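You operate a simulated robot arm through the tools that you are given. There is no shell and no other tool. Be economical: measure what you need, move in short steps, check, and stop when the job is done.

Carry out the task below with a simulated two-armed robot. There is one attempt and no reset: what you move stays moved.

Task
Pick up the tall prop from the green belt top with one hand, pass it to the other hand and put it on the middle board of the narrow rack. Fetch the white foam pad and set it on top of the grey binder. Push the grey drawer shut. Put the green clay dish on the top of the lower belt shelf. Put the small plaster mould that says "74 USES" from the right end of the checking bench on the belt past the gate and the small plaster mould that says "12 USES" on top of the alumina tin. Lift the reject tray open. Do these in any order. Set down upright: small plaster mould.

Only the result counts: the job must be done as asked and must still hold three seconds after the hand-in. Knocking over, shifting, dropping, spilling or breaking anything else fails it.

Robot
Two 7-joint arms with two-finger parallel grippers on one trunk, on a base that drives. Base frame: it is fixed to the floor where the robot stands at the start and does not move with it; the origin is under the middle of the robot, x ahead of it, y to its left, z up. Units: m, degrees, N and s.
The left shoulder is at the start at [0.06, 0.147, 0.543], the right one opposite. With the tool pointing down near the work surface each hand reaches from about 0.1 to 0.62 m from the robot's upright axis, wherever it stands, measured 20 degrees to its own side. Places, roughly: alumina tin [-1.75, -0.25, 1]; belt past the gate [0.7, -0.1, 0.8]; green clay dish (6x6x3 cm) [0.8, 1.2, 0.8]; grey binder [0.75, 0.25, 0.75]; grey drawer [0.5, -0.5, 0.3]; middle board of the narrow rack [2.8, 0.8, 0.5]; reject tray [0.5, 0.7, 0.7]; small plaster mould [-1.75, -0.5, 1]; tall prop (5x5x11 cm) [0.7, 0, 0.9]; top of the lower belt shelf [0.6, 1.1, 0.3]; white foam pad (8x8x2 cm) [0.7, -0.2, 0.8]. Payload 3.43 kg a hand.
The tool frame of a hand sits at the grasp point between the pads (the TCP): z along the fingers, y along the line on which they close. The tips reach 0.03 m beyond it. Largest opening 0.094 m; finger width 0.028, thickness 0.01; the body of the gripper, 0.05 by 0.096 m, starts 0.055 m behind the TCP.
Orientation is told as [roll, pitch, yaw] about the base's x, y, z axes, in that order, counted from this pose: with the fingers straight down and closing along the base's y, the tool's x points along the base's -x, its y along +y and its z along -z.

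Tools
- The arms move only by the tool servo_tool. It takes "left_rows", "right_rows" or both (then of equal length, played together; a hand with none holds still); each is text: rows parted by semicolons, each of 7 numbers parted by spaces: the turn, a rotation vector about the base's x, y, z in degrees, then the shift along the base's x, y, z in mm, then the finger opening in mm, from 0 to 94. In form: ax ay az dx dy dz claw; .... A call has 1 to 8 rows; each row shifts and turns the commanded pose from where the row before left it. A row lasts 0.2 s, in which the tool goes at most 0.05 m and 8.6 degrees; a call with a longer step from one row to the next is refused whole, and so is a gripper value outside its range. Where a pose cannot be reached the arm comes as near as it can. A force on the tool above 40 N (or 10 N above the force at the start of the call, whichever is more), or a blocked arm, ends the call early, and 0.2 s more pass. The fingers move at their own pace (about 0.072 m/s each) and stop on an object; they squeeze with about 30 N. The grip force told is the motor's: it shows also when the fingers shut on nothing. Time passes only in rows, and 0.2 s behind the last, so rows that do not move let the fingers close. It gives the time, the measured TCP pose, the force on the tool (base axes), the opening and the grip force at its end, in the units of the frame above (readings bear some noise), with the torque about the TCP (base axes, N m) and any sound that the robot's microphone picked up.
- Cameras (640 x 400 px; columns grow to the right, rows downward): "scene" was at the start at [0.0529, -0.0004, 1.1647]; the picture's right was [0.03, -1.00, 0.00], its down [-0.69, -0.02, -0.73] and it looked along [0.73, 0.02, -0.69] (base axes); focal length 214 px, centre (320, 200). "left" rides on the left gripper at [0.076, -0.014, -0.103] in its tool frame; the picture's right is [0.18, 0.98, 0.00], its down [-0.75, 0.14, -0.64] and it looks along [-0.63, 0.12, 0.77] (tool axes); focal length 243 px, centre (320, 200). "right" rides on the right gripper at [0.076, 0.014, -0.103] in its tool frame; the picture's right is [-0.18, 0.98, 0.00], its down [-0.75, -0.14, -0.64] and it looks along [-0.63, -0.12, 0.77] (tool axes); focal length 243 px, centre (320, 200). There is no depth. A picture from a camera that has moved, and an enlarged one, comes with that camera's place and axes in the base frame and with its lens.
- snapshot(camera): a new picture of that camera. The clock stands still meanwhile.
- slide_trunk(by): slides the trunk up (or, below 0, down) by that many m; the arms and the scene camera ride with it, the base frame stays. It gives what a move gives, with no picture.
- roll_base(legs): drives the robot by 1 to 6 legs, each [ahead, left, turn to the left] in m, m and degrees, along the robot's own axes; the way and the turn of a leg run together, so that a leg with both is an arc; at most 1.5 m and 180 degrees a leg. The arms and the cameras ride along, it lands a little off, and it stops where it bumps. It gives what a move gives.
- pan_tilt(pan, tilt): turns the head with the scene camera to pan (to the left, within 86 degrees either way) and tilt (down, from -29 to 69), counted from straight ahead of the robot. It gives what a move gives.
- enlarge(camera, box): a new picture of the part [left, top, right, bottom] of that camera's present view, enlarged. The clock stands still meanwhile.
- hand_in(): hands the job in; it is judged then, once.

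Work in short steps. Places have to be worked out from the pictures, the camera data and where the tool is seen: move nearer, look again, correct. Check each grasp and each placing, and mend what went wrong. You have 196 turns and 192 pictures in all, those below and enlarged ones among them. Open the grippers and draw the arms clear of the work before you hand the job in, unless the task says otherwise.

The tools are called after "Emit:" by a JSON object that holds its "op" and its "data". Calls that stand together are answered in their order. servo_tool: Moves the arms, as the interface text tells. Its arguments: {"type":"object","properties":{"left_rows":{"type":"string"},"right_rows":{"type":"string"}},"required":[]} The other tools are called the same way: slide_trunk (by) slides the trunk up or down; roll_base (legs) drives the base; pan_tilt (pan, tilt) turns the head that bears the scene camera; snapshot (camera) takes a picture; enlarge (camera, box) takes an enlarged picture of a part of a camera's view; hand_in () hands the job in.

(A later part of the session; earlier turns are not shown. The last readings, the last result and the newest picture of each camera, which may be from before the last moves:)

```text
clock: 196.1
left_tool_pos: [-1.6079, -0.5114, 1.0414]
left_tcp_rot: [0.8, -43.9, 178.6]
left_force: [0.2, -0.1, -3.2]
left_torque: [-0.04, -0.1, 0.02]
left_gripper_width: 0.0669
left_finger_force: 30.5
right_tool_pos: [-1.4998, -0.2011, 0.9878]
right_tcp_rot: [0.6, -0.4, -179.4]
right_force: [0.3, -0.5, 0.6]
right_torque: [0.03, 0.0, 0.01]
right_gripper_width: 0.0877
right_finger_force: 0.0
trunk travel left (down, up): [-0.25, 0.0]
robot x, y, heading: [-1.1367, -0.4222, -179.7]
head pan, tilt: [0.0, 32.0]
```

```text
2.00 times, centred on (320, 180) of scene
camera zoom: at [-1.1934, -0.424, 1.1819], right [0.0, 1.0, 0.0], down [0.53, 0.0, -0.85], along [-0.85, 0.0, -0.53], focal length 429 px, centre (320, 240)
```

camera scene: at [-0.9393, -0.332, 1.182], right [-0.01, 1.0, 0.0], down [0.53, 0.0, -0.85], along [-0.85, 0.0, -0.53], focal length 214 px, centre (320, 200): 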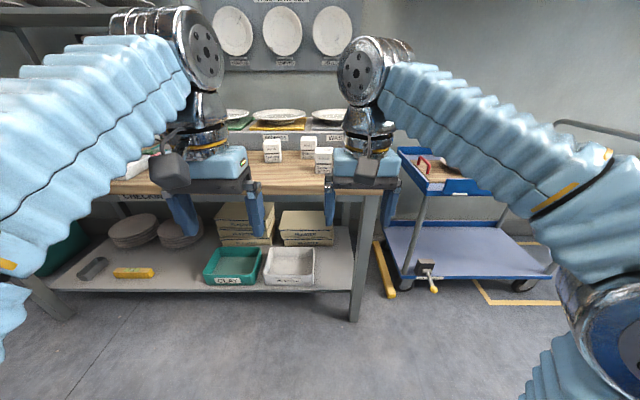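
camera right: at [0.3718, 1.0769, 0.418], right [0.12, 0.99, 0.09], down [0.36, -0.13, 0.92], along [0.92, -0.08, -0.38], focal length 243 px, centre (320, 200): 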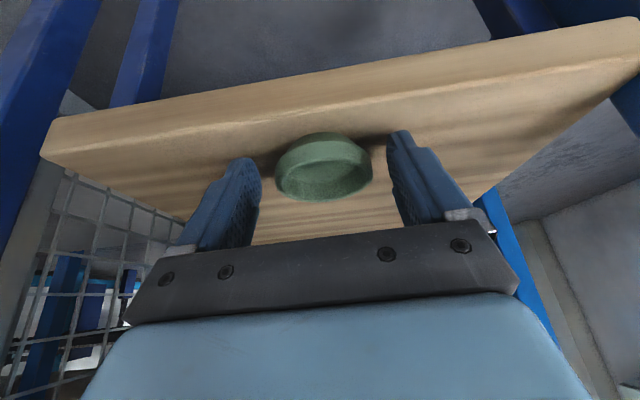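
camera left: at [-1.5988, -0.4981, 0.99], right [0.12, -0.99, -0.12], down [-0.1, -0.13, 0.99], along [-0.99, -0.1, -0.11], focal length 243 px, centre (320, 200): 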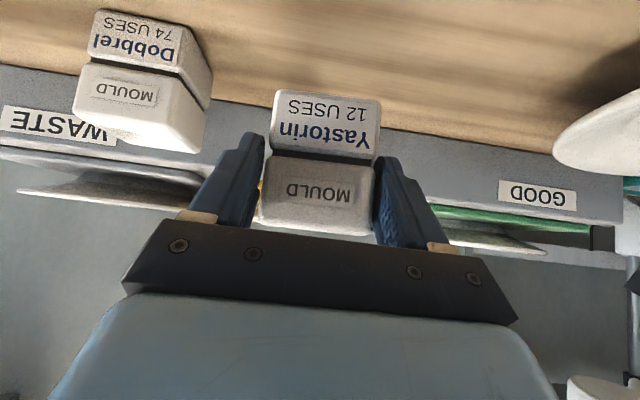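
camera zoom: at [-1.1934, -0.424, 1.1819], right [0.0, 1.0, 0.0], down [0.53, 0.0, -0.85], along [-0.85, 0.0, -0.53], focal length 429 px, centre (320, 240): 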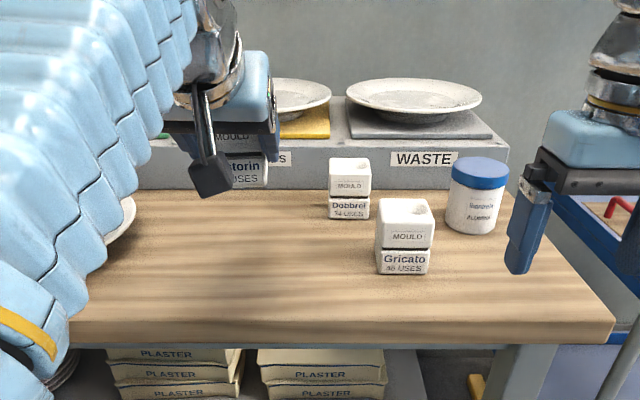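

z 1.041 reached; bottom at ≈1.0. The lid centre is at ≈(-1.731,-0.209, 0.955). I slide the base 0.30 m to +y.

Emit:
{"op": "roll_base", "data": {"legs": [[0, -0.3, 0]]}}

Emit:
{"op": "snapshot", "data": {"camera": "left"}}

Emit:
{"op": "enlarge", "data": {"camera": "scene", "box": [120, 80, 440, 280]}}

```text
clock: 198.1
left_tool_pos: [-1.6117, -0.2182, 1.0399]
left_tcp_rot: [0.7, -43.9, 178.9]
left_force: [-0.5, -0.8, -3.3]
left_torque: [0.04, -0.15, 0.0]
left_gripper_width: 0.0669
left_finger_force: 29.8
right_tool_pos: [-1.5023, 0.0921, 0.9886]
right_tcp_rot: [0.7, -0.4, -179.0]
right_force: [-0.5, -0.5, 0.1]
right_torque: [0.02, -0.01, -0.01]
right_gripper_width: 0.0879
right_finger_force: 0.0
trunk travel left (down, up): [-0.25, 0.0]
robot x, y, heading: [-1.1361, -0.1292, -179.2]
head pan, tilt: [0.0, 32.0]
```

```text
78 pictures are left
camera left: at [-1.4853, -0.2038, 1.0604], right [0.12, -0.99, -0.12], down [-0.1, -0.13, 0.99], along [-0.99, -0.11, -0.11], focal length 243 px, centre (320, 200)
```

left: 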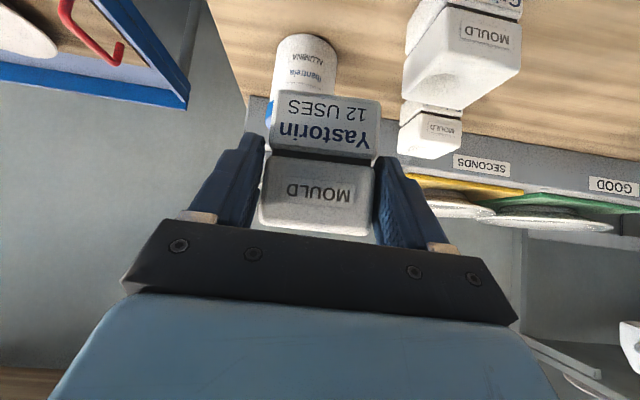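

```text
2.00 times, centred on (280, 180) of scene
camera zoom: at [-1.1954, -0.1286, 1.1819], right [-0.01, 1.0, 0.0], down [0.53, 0.01, -0.85], along [-0.85, -0.01, -0.53], focal length 429 px, centre (400, 240)
```

zoom: 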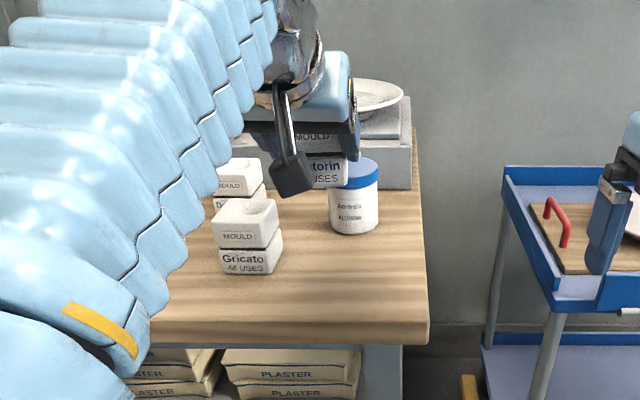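

Tin axis now estimated at ≈(-1.735,-0.203). I move the mould over it.

Emit:
{"op": "servo_tool", "data": {"left_rows": "0 0 0 -30 5 0 20;0 0 0 -30 5 0 20;0 0 0 -30 5 0 20;0 0 0 -26 0 0 20"}}

Emit:
{"op": "snapshot", "data": {"camera": "left"}}

Emit:
{"op": "enlarge", "data": {"camera": "scene", "box": [220, 100, 380, 200]}}

Emit:
{"op": "snapshot", "data": {"camera": "right"}}

```text
clock: 199.1
left_tool_pos: [-1.726, -0.2019, 1.0411]
left_tcp_rot: [0.8, -43.9, 178.8]
left_force: [0.6, -0.7, -2.9]
left_torque: [0.0, -0.11, 0.0]
left_gripper_width: 0.0668
left_finger_force: 30.2
right_tool_pos: [-1.5029, 0.0924, 0.9875]
right_tcp_rot: [0.6, -0.4, -179.1]
right_force: [-0.4, 0.3, -0.6]
right_torque: [0.01, -0.01, 0.0]
right_gripper_width: 0.0878
right_finger_force: 0.1
trunk travel left (down, up): [-0.25, 0.0]
robot x, y, heading: [-1.135, -0.1284, -179.6]
head pan, tilt: [0.0, 32.0]
```

```text
76 pictures are left
camera left: at [-1.6017, -0.1885, 1.0617], right [0.12, -0.99, -0.12], down [-0.1, -0.13, 0.99], along [-0.99, -0.11, -0.11], focal length 243 px, centre (320, 200)
```

left: 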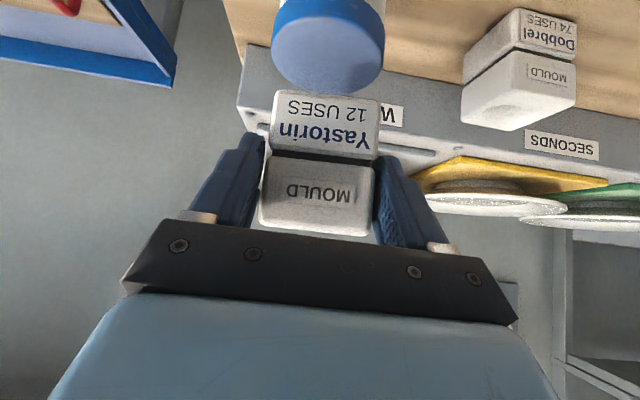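

```text
4.00 times, centred on (300, 150) of scene
camera zoom: at [-1.1954, -0.1285, 1.1819], right [-0.01, 1.0, 0.0], down [0.53, 0.01, -0.85], along [-0.85, -0.01, -0.53], focal length 858 px, centre (400, 400)
```

zoom: 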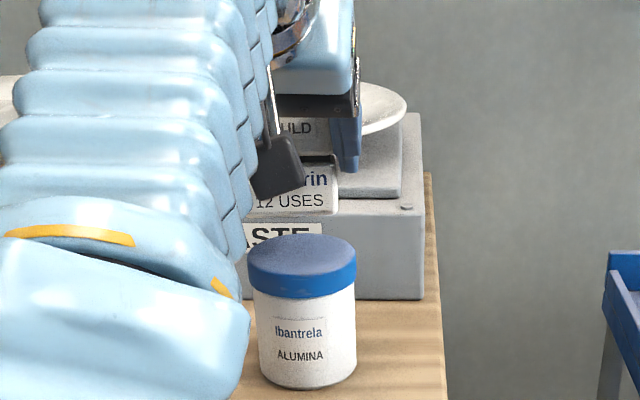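

```text
74 pictures are left
camera right: at [-1.4261, 0.0795, 1.0901], right [-0.17, -0.99, 0.01], down [-0.75, 0.14, 0.65], along [-0.64, 0.1, -0.76], focal length 243 px, centre (320, 200)
```

right: 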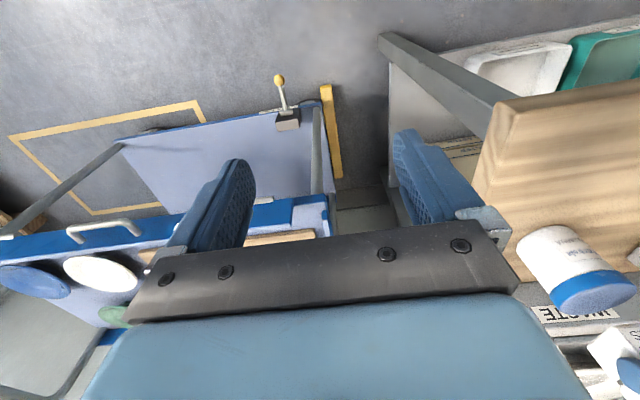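

Re-triangulating with finger geometry: the mould's front face is at TCP x and its centre ~40 mm beyond; the lid spans x -1.71…-1.79, centre y -0.20. So I pull back 22 mm and lower until contact.

Emit:
{"op": "servo_tool", "data": {"left_rows": "0 0 0 22 0 0 20;0 0 0 0 0 -12 20;0 0 0 0 0 -6 20"}}

Emit:
{"op": "snapshot", "data": {"camera": "left"}}

Emit:
{"op": "enlarge", "data": {"camera": "scene", "box": [220, 100, 380, 200]}}

```text
clock: 199.9
left_tool_pos: [-1.7054, -0.2021, 1.022]
left_tcp_rot: [0.8, -43.9, 178.9]
left_force: [0.3, 0.6, -3.2]
left_torque: [-0.02, -0.1, -0.02]
left_gripper_width: 0.0667
left_finger_force: 29.6
right_tool_pos: [-1.5032, 0.091, 0.9875]
right_tcp_rot: [0.6, -0.4, -179.2]
right_force: [-1.0, -0.2, 0.1]
right_torque: [0.01, 0.0, -0.01]
right_gripper_width: 0.088
right_finger_force: 0.0
trunk travel left (down, up): [-0.25, 0.0]
robot x, y, heading: [-1.1354, -0.1231, -179.4]
head pan, tilt: [0.0, 32.0]
```

```text
73 pictures are left
camera left: at [-1.5798, -0.1886, 1.0423], right [0.12, -0.99, -0.12], down [-0.1, -0.13, 0.99], along [-0.99, -0.11, -0.11], focal length 243 px, centre (320, 200)
```

left: 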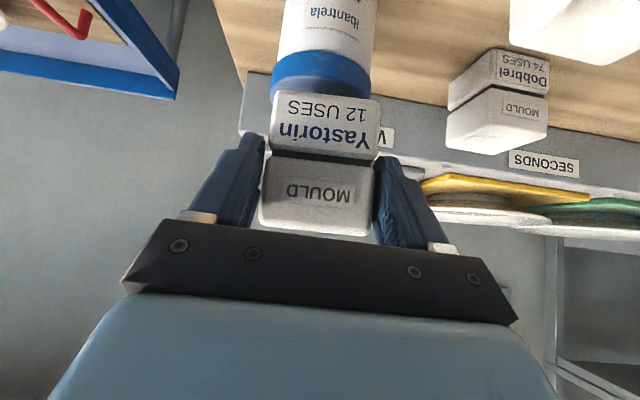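

```text
4.00 times, centred on (300, 150) of scene
camera zoom: at [-1.1955, -0.1285, 1.1819], right [-0.01, 1.0, 0.0], down [0.53, 0.0, -0.85], along [-0.85, -0.01, -0.53], focal length 858 px, centre (400, 400)
```

zoom: 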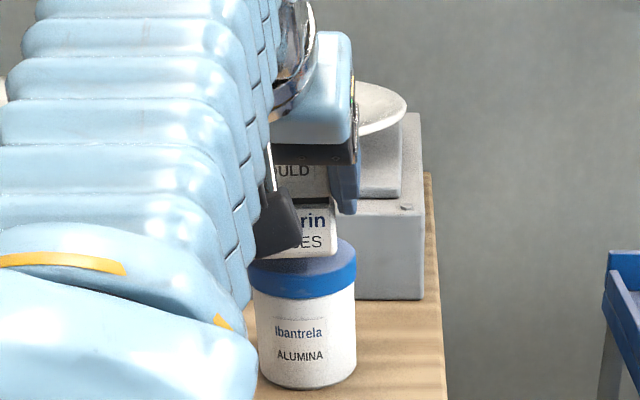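

Slightly off toward −y; I shift +5 mm and lower to contact.

Emit:
{"op": "servo_tool", "data": {"left_rows": "0 0 0 0 5 0 20;0 0 0 0 0 -4 20;0 0 0 0 0 -3 20;0 0 0 0 0 -3 20;0 0 0 0 0 -3 20"}}

Emit:
{"op": "snapshot", "data": {"camera": "left"}}

Emit:
{"op": "enlarge", "data": {"camera": "scene", "box": [220, 100, 380, 200]}}

```text
clock: 201.1
left_tool_pos: [-1.7043, -0.1981, 1.0104]
left_tcp_rot: [0.8, -44.1, 178.8]
left_force: [-0.1, 0.1, -2.6]
left_torque: [0.0, -0.1, 0.02]
left_gripper_width: 0.0667
left_finger_force: 30.1
right_tool_pos: [-1.5031, 0.0909, 0.9889]
right_tcp_rot: [0.6, -0.4, -179.2]
right_force: [0.0, 0.3, -0.8]
right_torque: [-0.01, -0.03, 0.0]
right_gripper_width: 0.088
right_finger_force: 0.1
trunk travel left (down, up): [-0.25, 0.0]
robot x, y, heading: [-1.1321, -0.1263, -179.3]
head pan, tilt: [0.0, 32.0]
```

```text
71 pictures are left
camera left: at [-1.579, -0.1843, 1.0299], right [0.12, -0.99, -0.12], down [-0.1, -0.13, 0.99], along [-0.99, -0.11, -0.11], focal length 243 px, centre (320, 200)
```

left: 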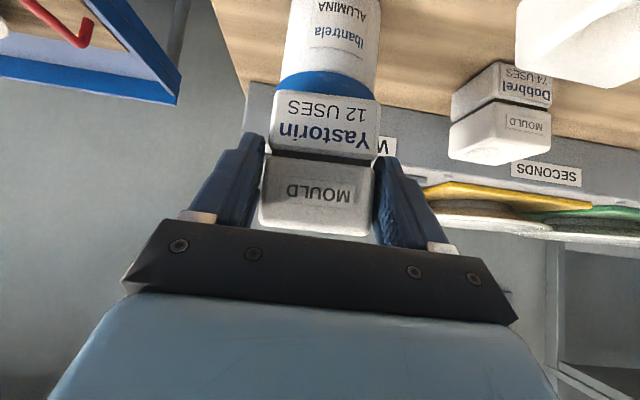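

```text
4.00 times, centred on (300, 150) of scene
camera zoom: at [-1.1954, -0.1285, 1.1819], right [-0.01, 1.0, 0.0], down [0.53, 0.0, -0.85], along [-0.85, -0.01, -0.53], focal length 858 px, centre (400, 400)
```

zoom: 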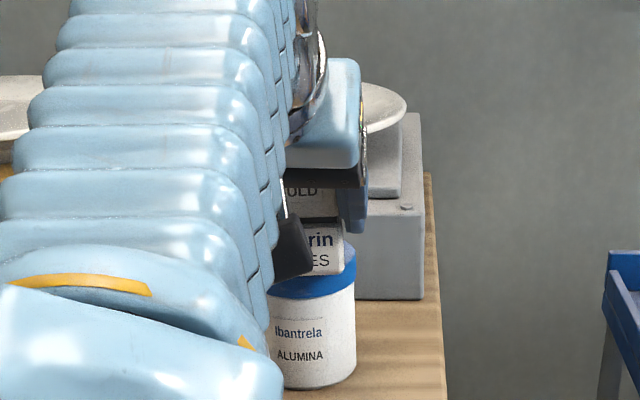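

Emit:
{"op": "servo_tool", "data": {"left_rows": "0 0 0 0 0 -3 20;0 0 0 0 0 -3 20;0 0 0 0 0 -3 20;0 0 0 0 0 -3 20;0 0 0 0 0 -3 20"}}

Emit:
{"op": "snapshot", "data": {"camera": "left"}}

```text
clock: 202.3
left_tool_pos: [-1.7035, -0.1969, 0.9965]
left_tcp_rot: [0.8, -44.2, 178.8]
left_force: [2.8, -1.5, 24.1]
left_torque: [-0.12, 0.19, 0.1]
left_gripper_width: 0.066
left_finger_force: 29.8
right_tool_pos: [-1.5024, 0.0914, 0.9882]
right_tcp_rot: [0.6, -0.5, -179.1]
right_force: [0.5, -0.5, -1.2]
right_torque: [-0.01, 0.01, -0.02]
right_gripper_width: 0.0879
right_finger_force: 0.1
trunk travel left (down, up): [-0.25, 0.0]
robot x, y, heading: [-1.1341, -0.1241, -179.4]
head pan, tilt: [0.0, 32.0]
```

```text
69 pictures are left
camera left: at [-1.5782, -0.1837, 1.0161], right [0.12, -0.99, -0.12], down [-0.09, -0.13, 0.99], along [-0.99, -0.11, -0.11], focal length 243 px, centre (320, 200)
```

left: 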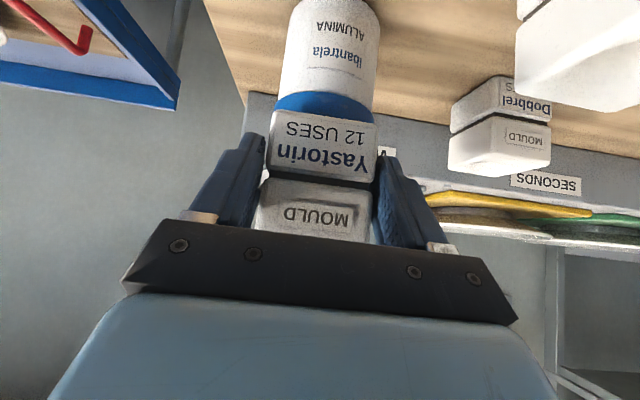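

Contact with the lid. I relieve 2 mm, open, and back straight out.

Emit:
{"op": "servo_tool", "data": {"left_rows": "0 0 0 0 0 2 20;0 0 0 0 0 0 72;0 0 0 0 0 0 80;0 0 0 0 0 0 90;0 0 0 15 0 0 90;0 0 0 30 0 5 90;0 0 0 40 0 10 90;0 0 0 40 0 10 90"}}

Emit:
{"op": "snapshot", "data": {"camera": "left"}}

Emit:
{"op": "enlarge", "data": {"camera": "scene", "box": [160, 80, 480, 280]}}

```text
clock: 204.1
left_tool_pos: [-1.5794, -0.1943, 1.0197]
left_tcp_rot: [0.8, -44.1, 178.9]
left_force: [0.4, -0.7, 0.5]
left_torque: [-0.01, 0.0, -0.01]
left_gripper_width: 0.0898
left_finger_force: 0.1
right_tool_pos: [-1.5032, 0.091, 0.9873]
right_tcp_rot: [0.8, -0.4, -179.1]
right_force: [-0.2, -0.3, 0.4]
right_torque: [-0.02, 0.0, -0.01]
right_gripper_width: 0.0881
right_finger_force: 0.2
trunk travel left (down, up): [-0.25, 0.0]
robot x, y, heading: [-1.1365, -0.125, -179.5]
head pan, tilt: [0.0, 32.0]
```

```text
68 pictures are left
camera left: at [-1.4538, -0.1815, 1.0409], right [0.12, -0.99, -0.12], down [-0.1, -0.13, 0.99], along [-0.99, -0.11, -0.11], focal length 243 px, centre (320, 200)
```

left: 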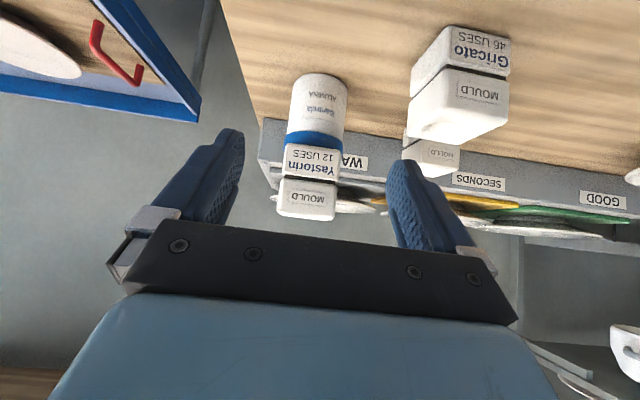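

```text
2.00 times, centred on (320, 180) of scene
camera zoom: at [-1.1954, -0.1284, 1.1819], right [-0.01, 1.0, 0.0], down [0.53, 0.0, -0.85], along [-0.85, -0.01, -0.53], focal length 429 px, centre (320, 240)
```

zoom: 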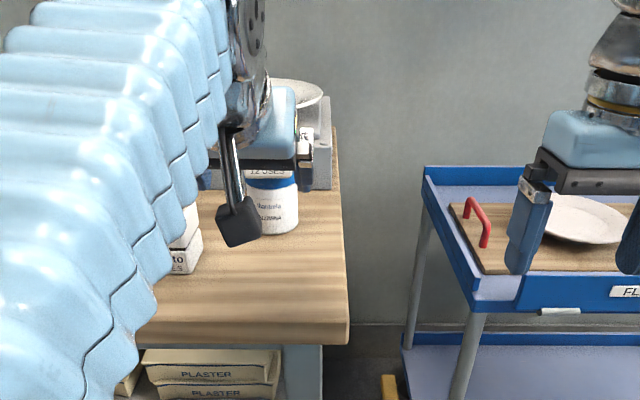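

The "12 USES" mould stands upright and centred on the tin. Now the "74 USES" mould behind Gricato: I retract, reduce pitch to 20° so the wrist camera passes over Gricato, and shift the base.

Emit:
{"op": "servo_tool", "data": {"left_rows": "0 -8 0 30 0 0 94;0 -8 0 30 0 0 94;0 -8 0 20 0 -10 94"}}

Emit:
{"op": "roll_base", "data": {"legs": [[0, 0.19, -0.5], [0.06, 0, 0]]}}

Emit:
{"op": "snapshot", "data": {"camera": "left"}}

Emit:
{"op": "enlarge", "data": {"camera": "scene", "box": [180, 80, 500, 280]}}

```text
clock: 204.9
left_tool_pos: [-1.4989, -0.198, 1.0101]
left_tcp_rot: [0.2, -20.0, 179.1]
left_force: [-0.6, -0.1, 0.1]
left_torque: [0.01, -0.01, -0.02]
left_gripper_width: 0.094
left_finger_force: 0.1
right_tool_pos: [-1.5023, 0.0909, 0.9879]
right_tcp_rot: [0.6, -0.5, -179.2]
right_force: [0.3, -0.5, -0.1]
right_torque: [0.0, -0.02, -0.01]
right_gripper_width: 0.088
right_finger_force: 0.1
trunk travel left (down, up): [-0.25, 0.0]
robot x, y, heading: [-1.135, -0.1253, -179.3]
head pan, tilt: [0.0, 32.0]
```

```text
clock: 207.1
left_tool_pos: [-1.5602, -0.3879, 1.0093]
left_tcp_rot: [0.2, -20.0, 178.5]
left_force: [0.5, -0.3, 0.2]
left_torque: [-0.01, 0.02, -0.02]
left_gripper_width: 0.094
left_finger_force: 0.1
right_tool_pos: [-1.5598, -0.1011, 0.9896]
right_tcp_rot: [0.6, -0.5, -179.8]
right_force: [-0.5, 0.3, -0.3]
right_torque: [-0.01, -0.02, -0.02]
right_gripper_width: 0.0879
right_finger_force: 0.1
trunk travel left (down, up): [-0.25, 0.0]
robot x, y, heading: [-1.1935, -0.3167, 179.7]
head pan, tilt: [0.0, 32.0]
```

```text
66 pictures are left
camera left: at [-1.4535, -0.3749, 1.0799], right [0.15, -0.99, -0.06], down [-0.49, -0.12, 0.86], along [-0.86, -0.1, -0.5], focal length 243 px, centre (320, 200)
```

left: 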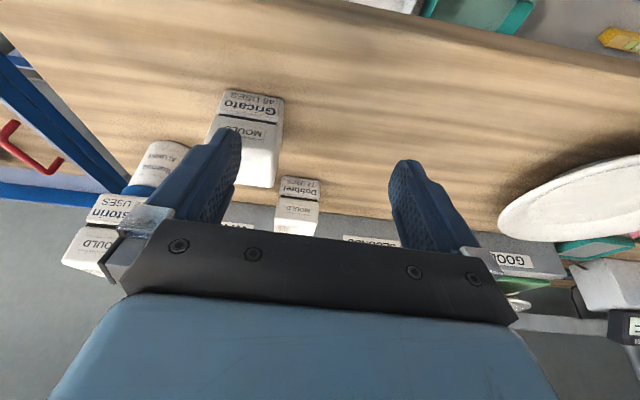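

```text
2.00 times, centred on (340, 180) of scene
camera zoom: at [-1.2545, -0.3229, 1.1819], right [0.0, 1.0, 0.0], down [0.53, 0.0, -0.85], along [-0.85, 0.0, -0.53], focal length 429 px, centre (280, 240)
```

zoom: 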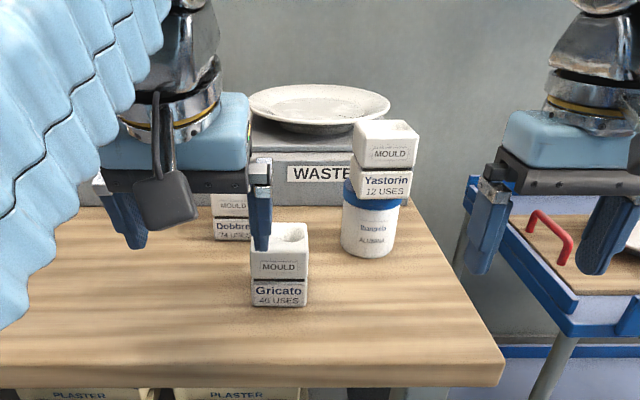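

Dobbrel front at (-1.772,-0.378). I pull the right hand back, drive 8 cm closer for reach, keeping the left hand high.

Emit:
{"op": "servo_tool", "data": {"right_rows": "0 0 0 40 10 0 88;0 0 0 30 10 0 88"}}

Emit:
{"op": "roll_base", "data": {"legs": [[0.075, 0, 0.3]]}}

Emit:
{"op": "servo_tool", "data": {"left_rows": "0 0 0 -30 5 -5 94;0 0 0 -30 4 -5 94;0 0 0 -30 0 -5 94"}}

Emit:
{"op": "snapshot", "data": {"camera": "left"}}

```text
clock: 207.7
left_tool_pos: [-1.5603, -0.3894, 1.011]
left_tcp_rot: [0.2, -20.0, 178.5]
left_force: [-0.7, -0.6, 0.3]
left_torque: [0.09, -0.05, -0.02]
left_gripper_width: 0.0941
left_finger_force: 0.4
right_tool_pos: [-1.4851, -0.0856, 0.9905]
right_tcp_rot: [0.4, -0.8, -178.7]
right_force: [-3.6, 4.9, -1.9]
right_torque: [-0.38, -0.22, -0.05]
right_gripper_width: 0.0879
right_finger_force: 0.0
right hand out of reach, approached as far as the arm can: row 1
trunk travel left (down, up): [-0.25, 0.0]
robot x, y, heading: [-1.1946, -0.319, 179.9]
head pan, tilt: [0.0, 32.0]
```

```text
clock: 208.7
left_tool_pos: [-1.6312, -0.3888, 1.0091]
left_tcp_rot: [0.3, -20.0, 178.8]
left_force: [0.8, -0.1, 0.7]
left_torque: [-0.04, 0.01, 0.01]
left_gripper_width: 0.0939
left_finger_force: 0.1
right_tool_pos: [-1.5602, -0.0829, 0.9884]
right_tcp_rot: [0.6, -0.4, -179.4]
right_force: [-0.1, -0.1, -0.4]
right_torque: [-0.03, -0.01, 0.0]
right_gripper_width: 0.0881
right_finger_force: 0.0
trunk travel left (down, up): [-0.25, 0.0]
robot x, y, heading: [-1.2657, -0.3193, -179.8]
head pan, tilt: [0.0, 32.0]
```

```text
clock: 209.5
left_tool_pos: [-1.723, -0.3772, 0.9942]
left_tcp_rot: [0.4, -20.0, 178.8]
left_force: [0.3, -1.0, -0.1]
left_torque: [0.02, -0.03, 0.01]
left_gripper_width: 0.0941
left_finger_force: 0.1
right_tool_pos: [-1.5603, -0.0819, 0.9891]
right_tcp_rot: [0.6, -0.4, -179.4]
right_force: [0.7, -0.7, -0.1]
right_torque: [0.02, 0.01, 0.02]
right_gripper_width: 0.0879
right_finger_force: 0.1
trunk travel left (down, up): [-0.25, 0.0]
robot x, y, heading: [-1.2687, -0.3197, -179.9]
head pan, tilt: [0.0, 32.0]
```

```text
64 pictures are left
camera left: at [-1.6152, -0.3644, 1.0653], right [0.15, -0.99, -0.06], down [-0.49, -0.13, 0.86], along [-0.86, -0.11, -0.5], focal length 243 px, centre (320, 200)
```

left: 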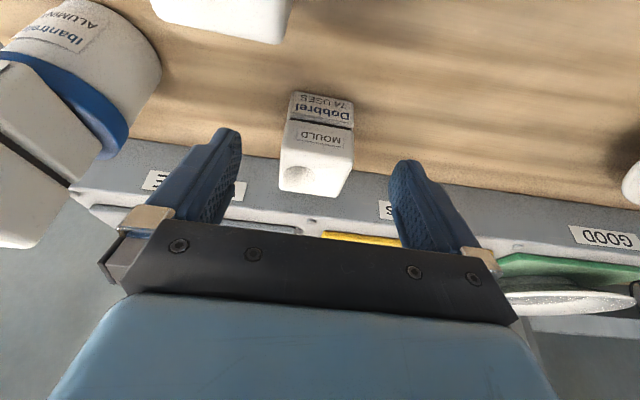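

Dobbrel spans x -1.766…-1.838, y≈-0.379. Descending around it.

Emit:
{"op": "servo_tool", "data": {"left_rows": "0 0 0 -25 -1 -5 94;0 0 0 -20 -1 -15 94;0 0 0 -12 0 -25 94;0 0 0 -10 0 -25 94;0 0 0 -8 0 -19 94"}}

Emit:
{"op": "snapshot", "data": {"camera": "left"}}

Emit:
{"op": "enlarge", "data": {"camera": "scene", "box": [180, 80, 500, 280]}}

```text
clock: 210.7
left_tool_pos: [-1.7956, -0.3852, 0.9073]
left_tcp_rot: [0.5, -20.1, 178.8]
left_force: [0.0, -0.3, -0.5]
left_torque: [-0.01, -0.03, 0.02]
left_gripper_width: 0.0942
left_finger_force: 0.1
right_tool_pos: [-1.5601, -0.0818, 0.9883]
right_tcp_rot: [0.8, -0.5, -179.5]
right_force: [-0.1, 0.0, 0.4]
right_torque: [0.02, 0.02, -0.01]
right_gripper_width: 0.0879
right_finger_force: 0.0
trunk travel left (down, up): [-0.25, 0.0]
robot x, y, heading: [-1.2674, -0.3235, -180.3]
head pan, tilt: [0.0, 32.0]
```

```text
63 pictures are left
camera left: at [-1.6901, -0.3716, 0.9777], right [0.15, -0.99, -0.06], down [-0.49, -0.13, 0.86], along [-0.86, -0.11, -0.5], focal length 243 px, centre (320, 200)
```

left: 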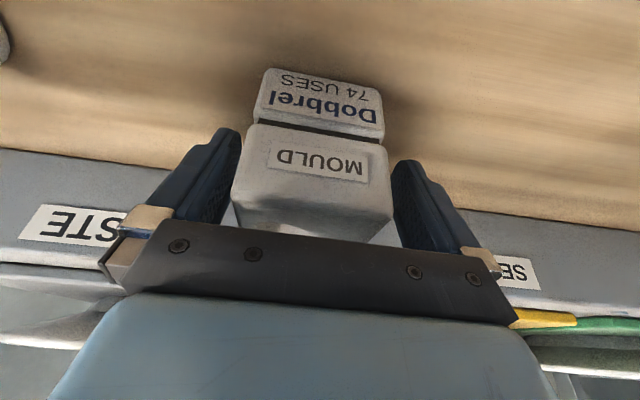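

```text
2.00 times, centred on (340, 180) of scene
camera zoom: at [-1.3272, -0.3234, 1.1819], right [0.0, 1.0, 0.0], down [0.53, 0.0, -0.85], along [-0.85, 0.0, -0.53], focal length 429 px, centre (280, 240)
```

zoom: 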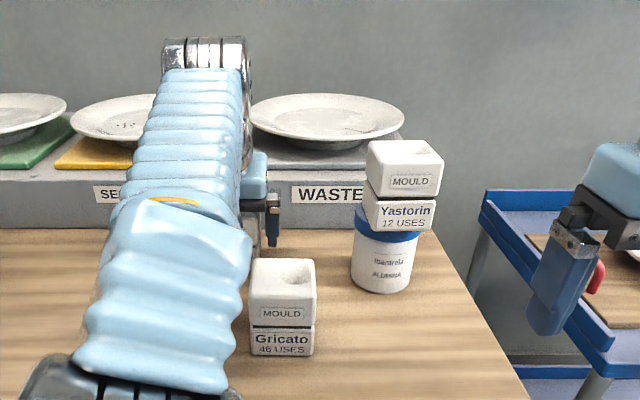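

Emit:
{"op": "servo_tool", "data": {"left_rows": "0 0 0 0 2 0 80;0 0 0 0 0 0 50;0 0 0 0 0 0 20;0 0 0 0 0 0 20"}}

Emit:
{"op": "servo_tool", "data": {"left_rows": "0 0 0 0 0 10 20;0 0 0 4 0 20 20;0 0 0 8 0 25 20;0 0 0 10 0 25 20;0 0 0 10 0 20 20"}}

Emit:
{"op": "snapshot", "data": {"camera": "left"}}

Emit:
{"op": "enlarge", "data": {"camera": "scene", "box": [180, 80, 500, 280]}}

```text
clock: 211.7
left_tool_pos: [-1.7971, -0.382, 0.9072]
left_tcp_rot: [0.4, -20.0, 178.8]
left_force: [-0.4, 0.8, 0.0]
left_torque: [0.1, 0.06, -0.03]
left_gripper_width: 0.0663
left_finger_force: 29.7
right_tool_pos: [-1.5602, -0.082, 0.9892]
right_tcp_rot: [0.6, -0.4, -179.5]
right_force: [0.2, 0.7, -0.1]
right_torque: [0.01, -0.01, 0.02]
right_gripper_width: 0.0881
right_finger_force: 0.2
trunk travel left (down, up): [-0.25, 0.0]
robot x, y, heading: [-1.2673, -0.3195, -179.7]
head pan, tilt: [0.0, 32.0]
```

```text
clock: 212.9
left_tool_pos: [-1.7647, -0.3839, 1.008]
left_tcp_rot: [0.3, -20.0, 178.8]
left_force: [-0.6, 0.3, -3.6]
left_torque: [-0.01, -0.02, -0.02]
left_gripper_width: 0.0664
left_finger_force: 30.4
right_tool_pos: [-1.5616, -0.0822, 0.9888]
right_tcp_rot: [0.6, -0.4, -179.4]
right_force: [-0.1, 0.1, -0.1]
right_torque: [0.04, 0.0, -0.01]
right_gripper_width: 0.0879
right_finger_force: 0.0
trunk travel left (down, up): [-0.25, 0.0]
robot x, y, heading: [-1.266, -0.3209, -179.9]
head pan, tilt: [0.0, 32.0]
```

```text
61 pictures are left
camera left: at [-1.6584, -0.3692, 1.0776], right [0.16, -0.99, -0.06], down [-0.49, -0.13, 0.86], along [-0.86, -0.11, -0.5], focal length 243 px, centre (320, 200)
```

left: 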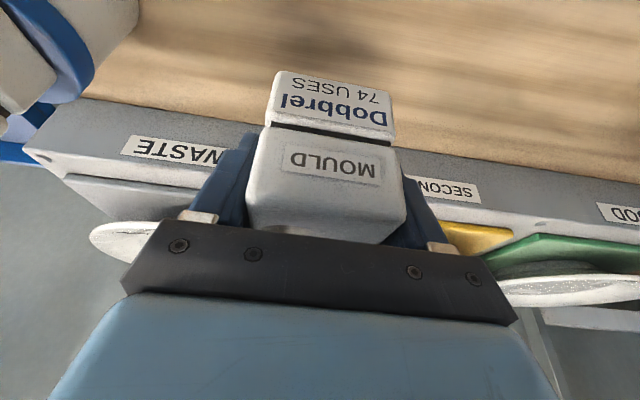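

```text
2.00 times, centred on (340, 180) of scene
camera zoom: at [-1.3275, -0.3234, 1.1819], right [0.0, 1.0, 0.0], down [0.53, 0.0, -0.85], along [-0.85, 0.0, -0.53], focal length 429 px, centre (280, 240)
```

zoom: 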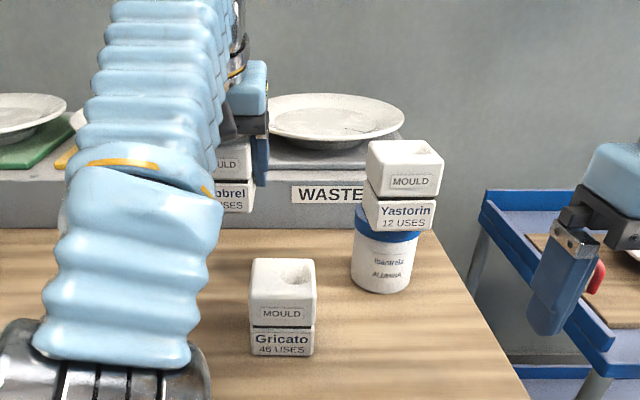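

Held upright (≈3.5 N). I back away from the bench and turn around toward the belt.

Emit:
{"op": "roll_base", "data": {"legs": [[-0.55, 0, 0], [0, 0, 180]]}}

Emit:
{"op": "pan_tilt", "data": {"pan": 0, "tilt": 40}}

Emit:
{"op": "snapshot", "data": {"camera": "scene"}}

```text
clock: 223.6
left_tool_pos: [-0.24, -0.2164, 1.0077]
left_tcp_rot: [0.3, -20.1, 3.5]
left_force: [-0.8, -0.6, -3.9]
left_torque: [-0.01, -0.04, -0.01]
left_gripper_width: 0.0661
left_finger_force: 30.3
right_tool_pos: [-0.4176, -0.5329, 0.9888]
right_tcp_rot: [0.7, -0.3, 5.4]
right_force: [-0.2, 0.4, 0.2]
right_torque: [0.04, 0.0, 0.0]
right_gripper_width: 0.0883
right_finger_force: 0.1
trunk travel left (down, up): [-0.25, 0.0]
robot x, y, heading: [-0.7265, -0.3202, 4.7]
head pan, tilt: [0.0, 32.0]
```

```text
clock: 224.2
left_tool_pos: [-0.2399, -0.2162, 1.0072]
left_tcp_rot: [0.3, -20.0, 3.5]
left_force: [-0.2, -1.2, -3.3]
left_torque: [0.0, 0.01, 0.04]
left_gripper_width: 0.0664
left_finger_force: 30.0
right_tool_pos: [-0.4183, -0.5322, 0.9876]
right_tcp_rot: [0.6, -0.4, 5.3]
right_force: [-0.4, -0.4, -0.5]
right_torque: [-0.01, 0.02, -0.03]
right_gripper_width: 0.0879
right_finger_force: 0.1
trunk travel left (down, up): [-0.25, 0.0]
robot x, y, heading: [-0.7293, -0.32, 4.8]
head pan, tilt: [0.0, 40.0]
```

```text
59 pictures are left
camera scene: at [-0.6739, -0.3165, 1.1697], right [0.09, -1.0, 0.0], down [-0.64, -0.05, -0.77], along [0.76, 0.07, -0.64], focal length 214 px, centre (320, 200)
```

scene: 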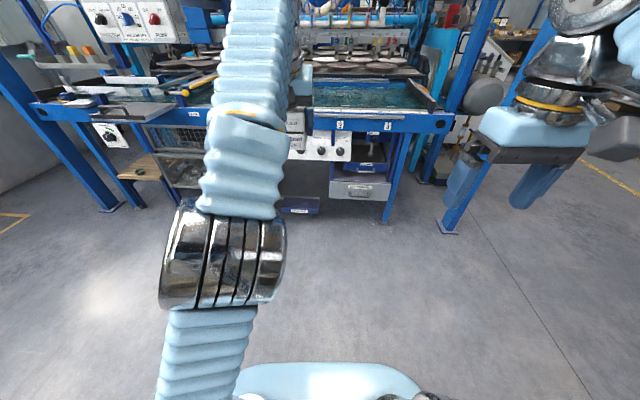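

Emit:
{"op": "roll_base", "data": {"legs": [[0, 0, -4.7], [0.8, 0.0, 0]]}}

Emit:
{"op": "snapshot", "data": {"camera": "scene"}}

Emit:
{"op": "snapshot", "data": {"camera": "left"}}

```text
clock: 229.1
left_tool_pos: [0.5884, -0.2336, 1.0062]
left_tcp_rot: [0.3, -19.9, 0.1]
left_force: [0.3, 0.1, -2.8]
left_torque: [-0.01, 0.01, -0.02]
left_gripper_width: 0.0661
left_finger_force: 29.8
right_tool_pos: [0.391, -0.5381, 0.9885]
right_tcp_rot: [0.5, -0.4, 1.8]
right_force: [-0.1, 0.0, 0.2]
right_torque: [0.04, -0.01, 0.0]
right_gripper_width: 0.0882
right_finger_force: 0.0
trunk travel left (down, up): [-0.25, 0.0]
robot x, y, heading: [0.09, -0.3036, 1.5]
head pan, tilt: [0.0, 40.0]
```

```text
58 pictures are left
camera scene: at [0.1483, -0.3075, 1.1697], right [0.02, -1.0, 0.0], down [-0.64, -0.02, -0.77], along [0.77, 0.02, -0.64], focal length 214 px, centre (320, 200)
```

scene: 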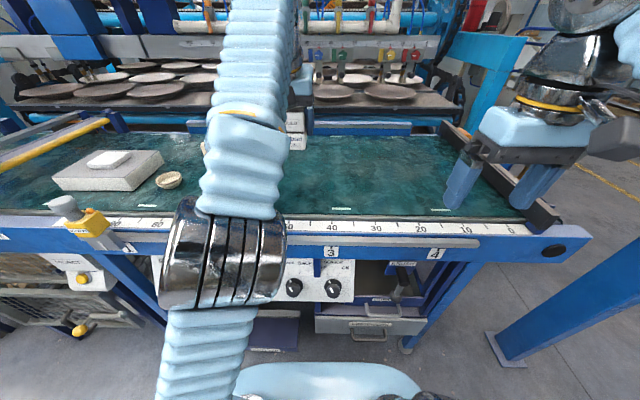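

```text
57 pictures are left
camera left: at [0.4807, -0.248, 1.0774], right [-0.18, 0.98, -0.06], down [0.49, 0.14, 0.86], along [0.85, 0.12, -0.5], focal length 243 px, centre (320, 200)
```

left: 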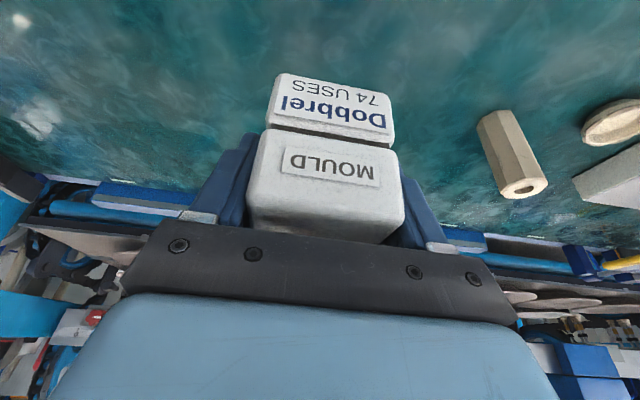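

I move the mould to about (0.66,-0.15) and lower toward the belt.

Emit:
{"op": "servo_tool", "data": {"left_rows": "0 0 0 14 16 -20 20;0 0 0 14 16 -20 20;0 0 0 14 16 -20 20;0 0 0 14 16 -20 20;0 0 0 14 16 -20 20"}}

Emit:
{"op": "snapshot", "data": {"camera": "left"}}

```text
clock: 230.3
left_tool_pos: [0.6578, -0.1507, 0.906]
left_tcp_rot: [0.3, -20.0, -0.1]
left_force: [-0.8, -0.1, -3.5]
left_torque: [-0.01, -0.01, 0.03]
left_gripper_width: 0.0659
left_finger_force: 30.2
right_tool_pos: [0.39, -0.5374, 0.9894]
right_tcp_rot: [0.7, -0.4, 1.8]
right_force: [-0.2, 0.3, 0.1]
right_torque: [0.02, 0.0, -0.01]
right_gripper_width: 0.0881
right_finger_force: 0.0
trunk travel left (down, up): [-0.25, 0.0]
robot x, y, heading: [0.0946, -0.3023, 1.7]
head pan, tilt: [0.0, 40.0]
```

```text
56 pictures are left
camera left: at [0.5513, -0.1657, 0.9763], right [-0.17, 0.98, -0.06], down [0.49, 0.14, 0.86], along [0.86, 0.12, -0.5], focal length 243 px, centre (320, 200)
```

left: 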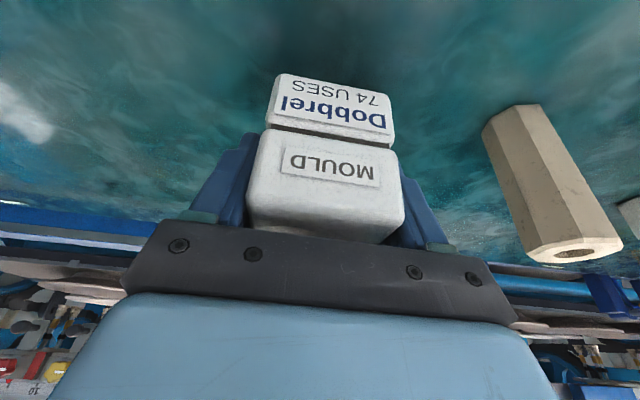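

Emit:
{"op": "servo_tool", "data": {"left_rows": "0 0 0 0 0 -15 20;0 0 0 0 0 -10 20;0 0 0 0 0 -4 20;0 0 0 0 0 -3 20;0 0 0 0 0 -3 20;0 0 0 0 0 -3 20;0 0 0 0 0 -3 20"}}

Emit:
{"op": "snapshot", "data": {"camera": "left"}}

```text
clock: 231.9
left_tool_pos: [0.6573, -0.155, 0.8664]
left_tcp_rot: [0.3, -20.1, 0.0]
left_force: [0.9, 0.2, 6.4]
left_torque: [-0.34, 0.29, 0.02]
left_gripper_width: 0.0662
left_finger_force: 30.2
right_tool_pos: [0.3907, -0.5384, 0.9894]
right_tcp_rot: [0.6, -0.4, 1.7]
right_force: [-0.8, -0.3, 0.2]
right_torque: [0.02, -0.01, 0.02]
right_gripper_width: 0.088
right_finger_force: 0.1
trunk travel left (down, up): [-0.25, 0.0]
robot x, y, heading: [0.0906, -0.3058, 1.4]
head pan, tilt: [0.0, 40.0]
```

```text
55 pictures are left
camera left: at [0.55, -0.1675, 0.9375], right [-0.17, 0.98, -0.06], down [0.49, 0.14, 0.86], along [0.86, 0.12, -0.5], focal length 243 px, centre (320, 200)
```

left: 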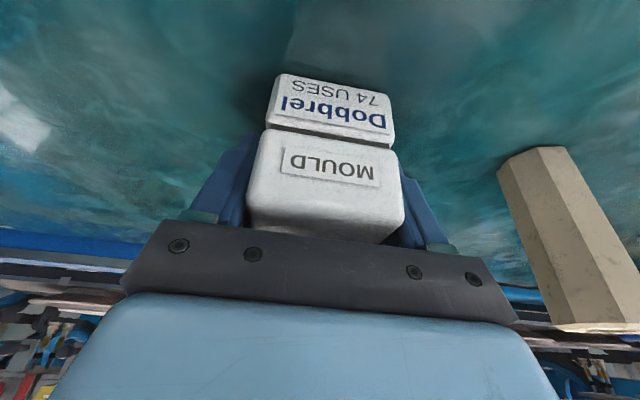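

Contact at z 0.866 (as expected). I open to 84 mm and withdraw up along the tool axis.

Emit:
{"op": "servo_tool", "data": {"left_rows": "0 0 0 0 0 0 76;0 0 0 0 0 0 84;0 0 0 0 0 0 86;0 0 0 -8 0 22 86;0 0 0 -10 0 28 86;0 0 0 -15 0 35 86;0 0 0 -30 0 25 86;0 0 0 -20 0 15 86"}}

Emit:
{"op": "snapshot", "data": {"camera": "left"}}

Emit:
{"op": "snapshot", "data": {"camera": "scene"}}

```text
clock: 233.7
left_tool_pos: [0.5767, -0.1558, 0.9904]
left_tcp_rot: [0.3, -20.0, 0.0]
left_force: [-0.2, 0.3, 0.3]
left_torque: [0.0, 0.0, -0.01]
left_gripper_width: 0.0861
left_finger_force: 0.0
right_tool_pos: [0.3904, -0.5381, 0.9891]
right_tcp_rot: [0.6, -0.5, 1.9]
right_force: [0.3, -1.1, -0.3]
right_torque: [-0.01, 0.0, 0.04]
right_gripper_width: 0.0882
right_finger_force: 0.0
trunk travel left (down, up): [-0.25, 0.0]
robot x, y, heading: [0.0956, -0.3062, 1.3]
head pan, tilt: [0.0, 40.0]
```

```text
54 pictures are left
camera left: at [0.469, -0.1695, 1.0611], right [-0.18, 0.98, -0.06], down [0.49, 0.14, 0.86], along [0.85, 0.12, -0.5], focal length 243 px, centre (320, 200)
```

left: 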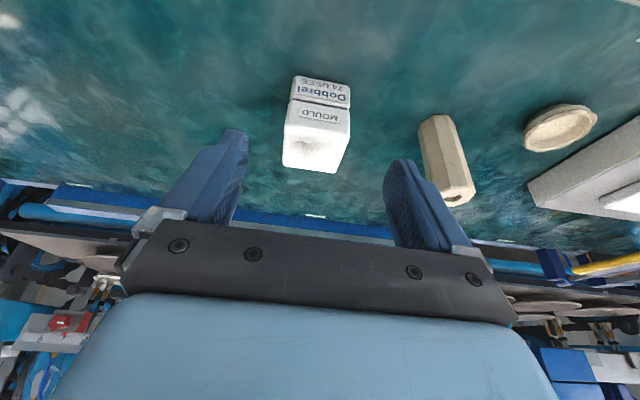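

```text
53 pictures are left
camera scene: at [0.1481, -0.3075, 1.1697], right [0.02, -1.0, 0.0], down [-0.64, -0.02, -0.77], along [0.77, 0.02, -0.64], focal length 214 px, centre (320, 200)
```

scene: 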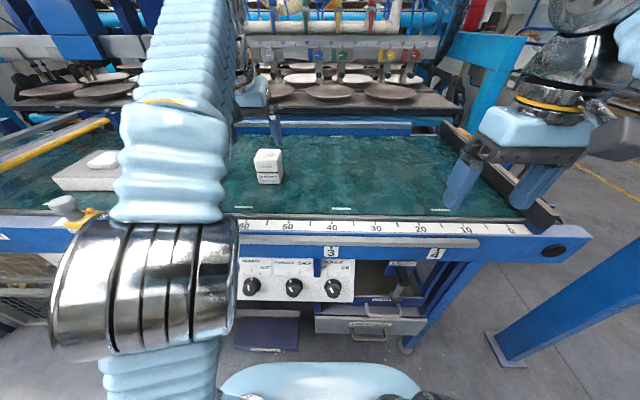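

The 74-USES mould stands upright on the belt. Now the prop at ≈(0.665, 0.0): I shift the base 0.17 m left so the left hand can take it from above.

Emit:
{"op": "roll_base", "data": {"legs": [[0, 0.16, -1.3]]}}

Emit:
{"op": "snapshot", "data": {"camera": "left"}}

```text
clock: 235.1
left_tool_pos: [0.5762, -0.0027, 0.9904]
left_tcp_rot: [0.3, -20.0, -0.8]
left_force: [-0.6, 0.0, -1.1]
left_torque: [0.02, -0.03, 0.01]
left_gripper_width: 0.0858
left_finger_force: 0.1
right_tool_pos: [0.3839, -0.3829, 0.9892]
right_tcp_rot: [0.6, -0.5, 0.8]
right_force: [-0.3, 0.0, -0.2]
right_torque: [0.02, 0.02, -0.02]
right_gripper_width: 0.088
right_finger_force: 0.1
trunk travel left (down, up): [-0.25, 0.0]
robot x, y, heading: [0.0904, -0.1421, 0.3]
head pan, tilt: [0.0, 40.0]
```

```text
52 pictures are left
camera left: at [0.4686, -0.0159, 1.0608], right [-0.16, 0.99, -0.06], down [0.49, 0.13, 0.86], along [0.86, 0.11, -0.5], focal length 243 px, centre (320, 200)
```

left: 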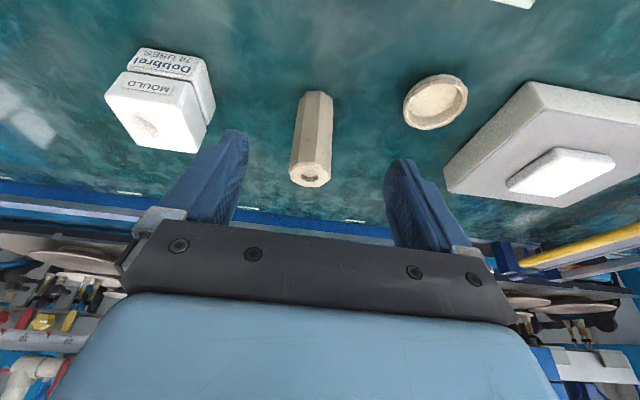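

Prop centre ≈(0.662,-0.003), top 0.93. Approaching and descending around its upper half.

Emit:
{"op": "servo_tool", "data": {"left_rows": "0 0 0 25 0 -3 76;0 0 0 27 0 -5 76;0 0 0 12 0 -25 76;0 0 0 11 0 -28 76;0 0 0 10 0 -24 76"}}

Emit:
{"op": "snapshot", "data": {"camera": "left"}}

```text
clock: 236.3
left_tool_pos: [0.6622, -0.0012, 0.9066]
left_tcp_rot: [0.4, -20.0, -0.8]
left_force: [-0.4, 0.1, -0.4]
left_torque: [0.03, -0.04, 0.0]
left_gripper_width: 0.076
left_finger_force: 0.1
right_tool_pos: [0.3848, -0.3833, 0.9893]
right_tcp_rot: [0.6, -0.5, 0.9]
right_force: [0.6, 0.2, 0.3]
right_torque: [0.0, -0.01, 0.0]
right_gripper_width: 0.088
right_finger_force: 0.0
trunk travel left (down, up): [-0.25, 0.0]
robot x, y, heading: [0.088, -0.147, 0.6]
head pan, tilt: [0.0, 40.0]
```

```text
51 pictures are left
camera left: at [0.5543, -0.0147, 0.9772], right [-0.16, 0.99, -0.06], down [0.49, 0.13, 0.86], along [0.86, 0.11, -0.5], focal length 243 px, centre (320, 200)
```

left: 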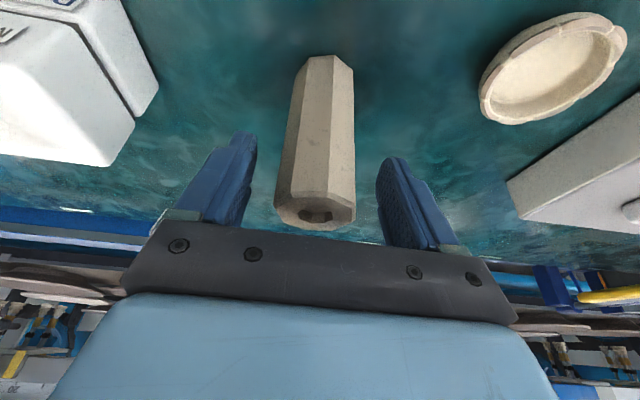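

Emit:
{"op": "servo_tool", "data": {"left_rows": "0 0 0 0 0 0 50;0 0 0 0 0 0 30;0 0 0 0 0 0 20;0 0 0 0 0 0 20;0 0 0 0 0 20 20;0 0 0 0 0 30 20;0 0 0 -10 0 25 20"}}

Emit:
{"op": "snapshot", "data": {"camera": "left"}}

```text
clock: 237.9
left_tool_pos: [0.6518, -0.0012, 0.9809]
left_tcp_rot: [0.3, -20.0, -0.9]
left_force: [0.6, -0.2, -1.4]
left_torque: [-0.05, 0.02, 0.0]
left_gripper_width: 0.0413
left_finger_force: 29.7
right_tool_pos: [0.3832, -0.3834, 0.9887]
right_tcp_rot: [0.5, -0.5, 0.8]
right_force: [0.1, 0.4, -0.9]
right_torque: [-0.03, 0.01, 0.01]
right_gripper_width: 0.0879
right_finger_force: 0.0
trunk travel left (down, up): [-0.25, 0.0]
robot x, y, heading: [0.0938, -0.1496, 0.8]
head pan, tilt: [0.0, 40.0]
```

```text
50 pictures are left
camera left: at [0.5441, -0.0143, 1.0519], right [-0.16, 0.99, -0.06], down [0.49, 0.13, 0.86], along [0.86, 0.11, -0.5], focal length 243 px, centre (320, 200)
```

left: 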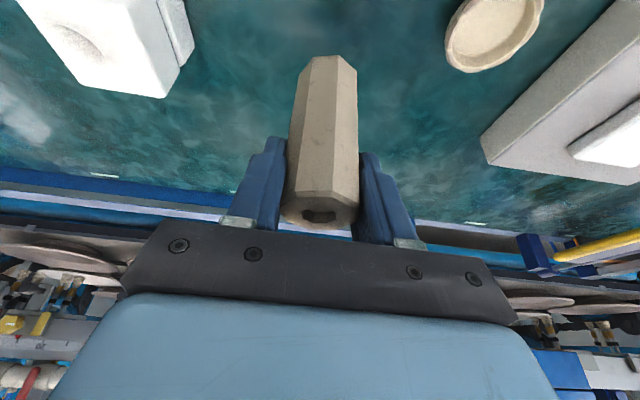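

Prop held (41 mm). I back away from the belt 0.5 m for the handover.

Emit:
{"op": "roll_base", "data": {"legs": [[-0.5, 0, 0]]}}

Emit:
{"op": "servo_tool", "data": {"left_rows": "0 0 0 8 -15 -30 20;0 0 0 8 -15 -30 20;0 0 0 8 -15 -30 20;0 0 0 8 -15 -30 20;0 0 0 8 -15 -30 20;0 0 0 0 -15 -30 20", "right_rows": "0 -8 0 20 0 -35 88;0 -8 0 20 0 -35 88;0 -8 0 20 0 -35 88;0 -8 0 20 0 -35 88;0 -8 0 20 0 -35 88;0 -8 0 20 0 -35 88"}}

Emit:
{"op": "snapshot", "data": {"camera": "scene"}}

```text
clock: 240.8
left_tool_pos: [0.1657, -0.0021, 0.9816]
left_tcp_rot: [0.3, -20.0, -0.2]
left_force: [0.0, 0.4, -2.3]
left_torque: [-0.01, -0.01, -0.01]
left_gripper_width: 0.0411
left_finger_force: 30.1
right_tool_pos: [-0.0962, -0.3879, 0.9887]
right_tcp_rot: [0.6, -0.4, 1.6]
right_force: [-0.2, -0.6, 0.0]
right_torque: [-0.01, 0.02, 0.06]
right_gripper_width: 0.0882
right_finger_force: 0.1
trunk travel left (down, up): [-0.25, 0.0]
robot x, y, heading: [-0.3919, -0.1525, 1.2]
head pan, tilt: [0.0, 40.0]
```

```text
clock: 242.2
left_tool_pos: [0.2101, -0.0909, 0.8]
left_tcp_rot: [0.3, -20.0, -0.1]
left_force: [-0.4, 0.3, -1.7]
left_torque: [0.01, 0.0, -0.05]
left_gripper_width: 0.041
left_finger_force: 29.8
right_tool_pos: [0.0206, -0.389, 0.776]
right_tcp_rot: [-1.1, -48.4, 2.4]
right_force: [1.0, -0.2, 0.0]
right_torque: [-0.01, 0.0, -0.03]
right_gripper_width: 0.0881
right_finger_force: 0.0
trunk travel left (down, up): [-0.25, 0.0]
robot x, y, heading: [-0.3962, -0.1576, 1.3]
head pan, tilt: [0.0, 40.0]
```

```text
49 pictures are left
camera scene: at [-0.3381, -0.1557, 1.1697], right [0.02, -1.0, 0.0], down [-0.64, -0.01, -0.77], along [0.77, 0.02, -0.64], focal length 214 px, centre (320, 200)
```

scene: 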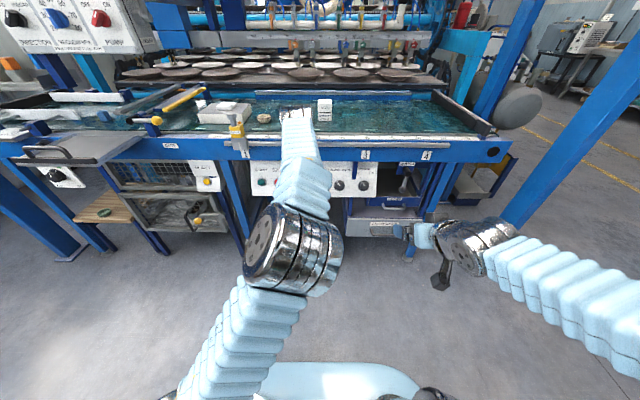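

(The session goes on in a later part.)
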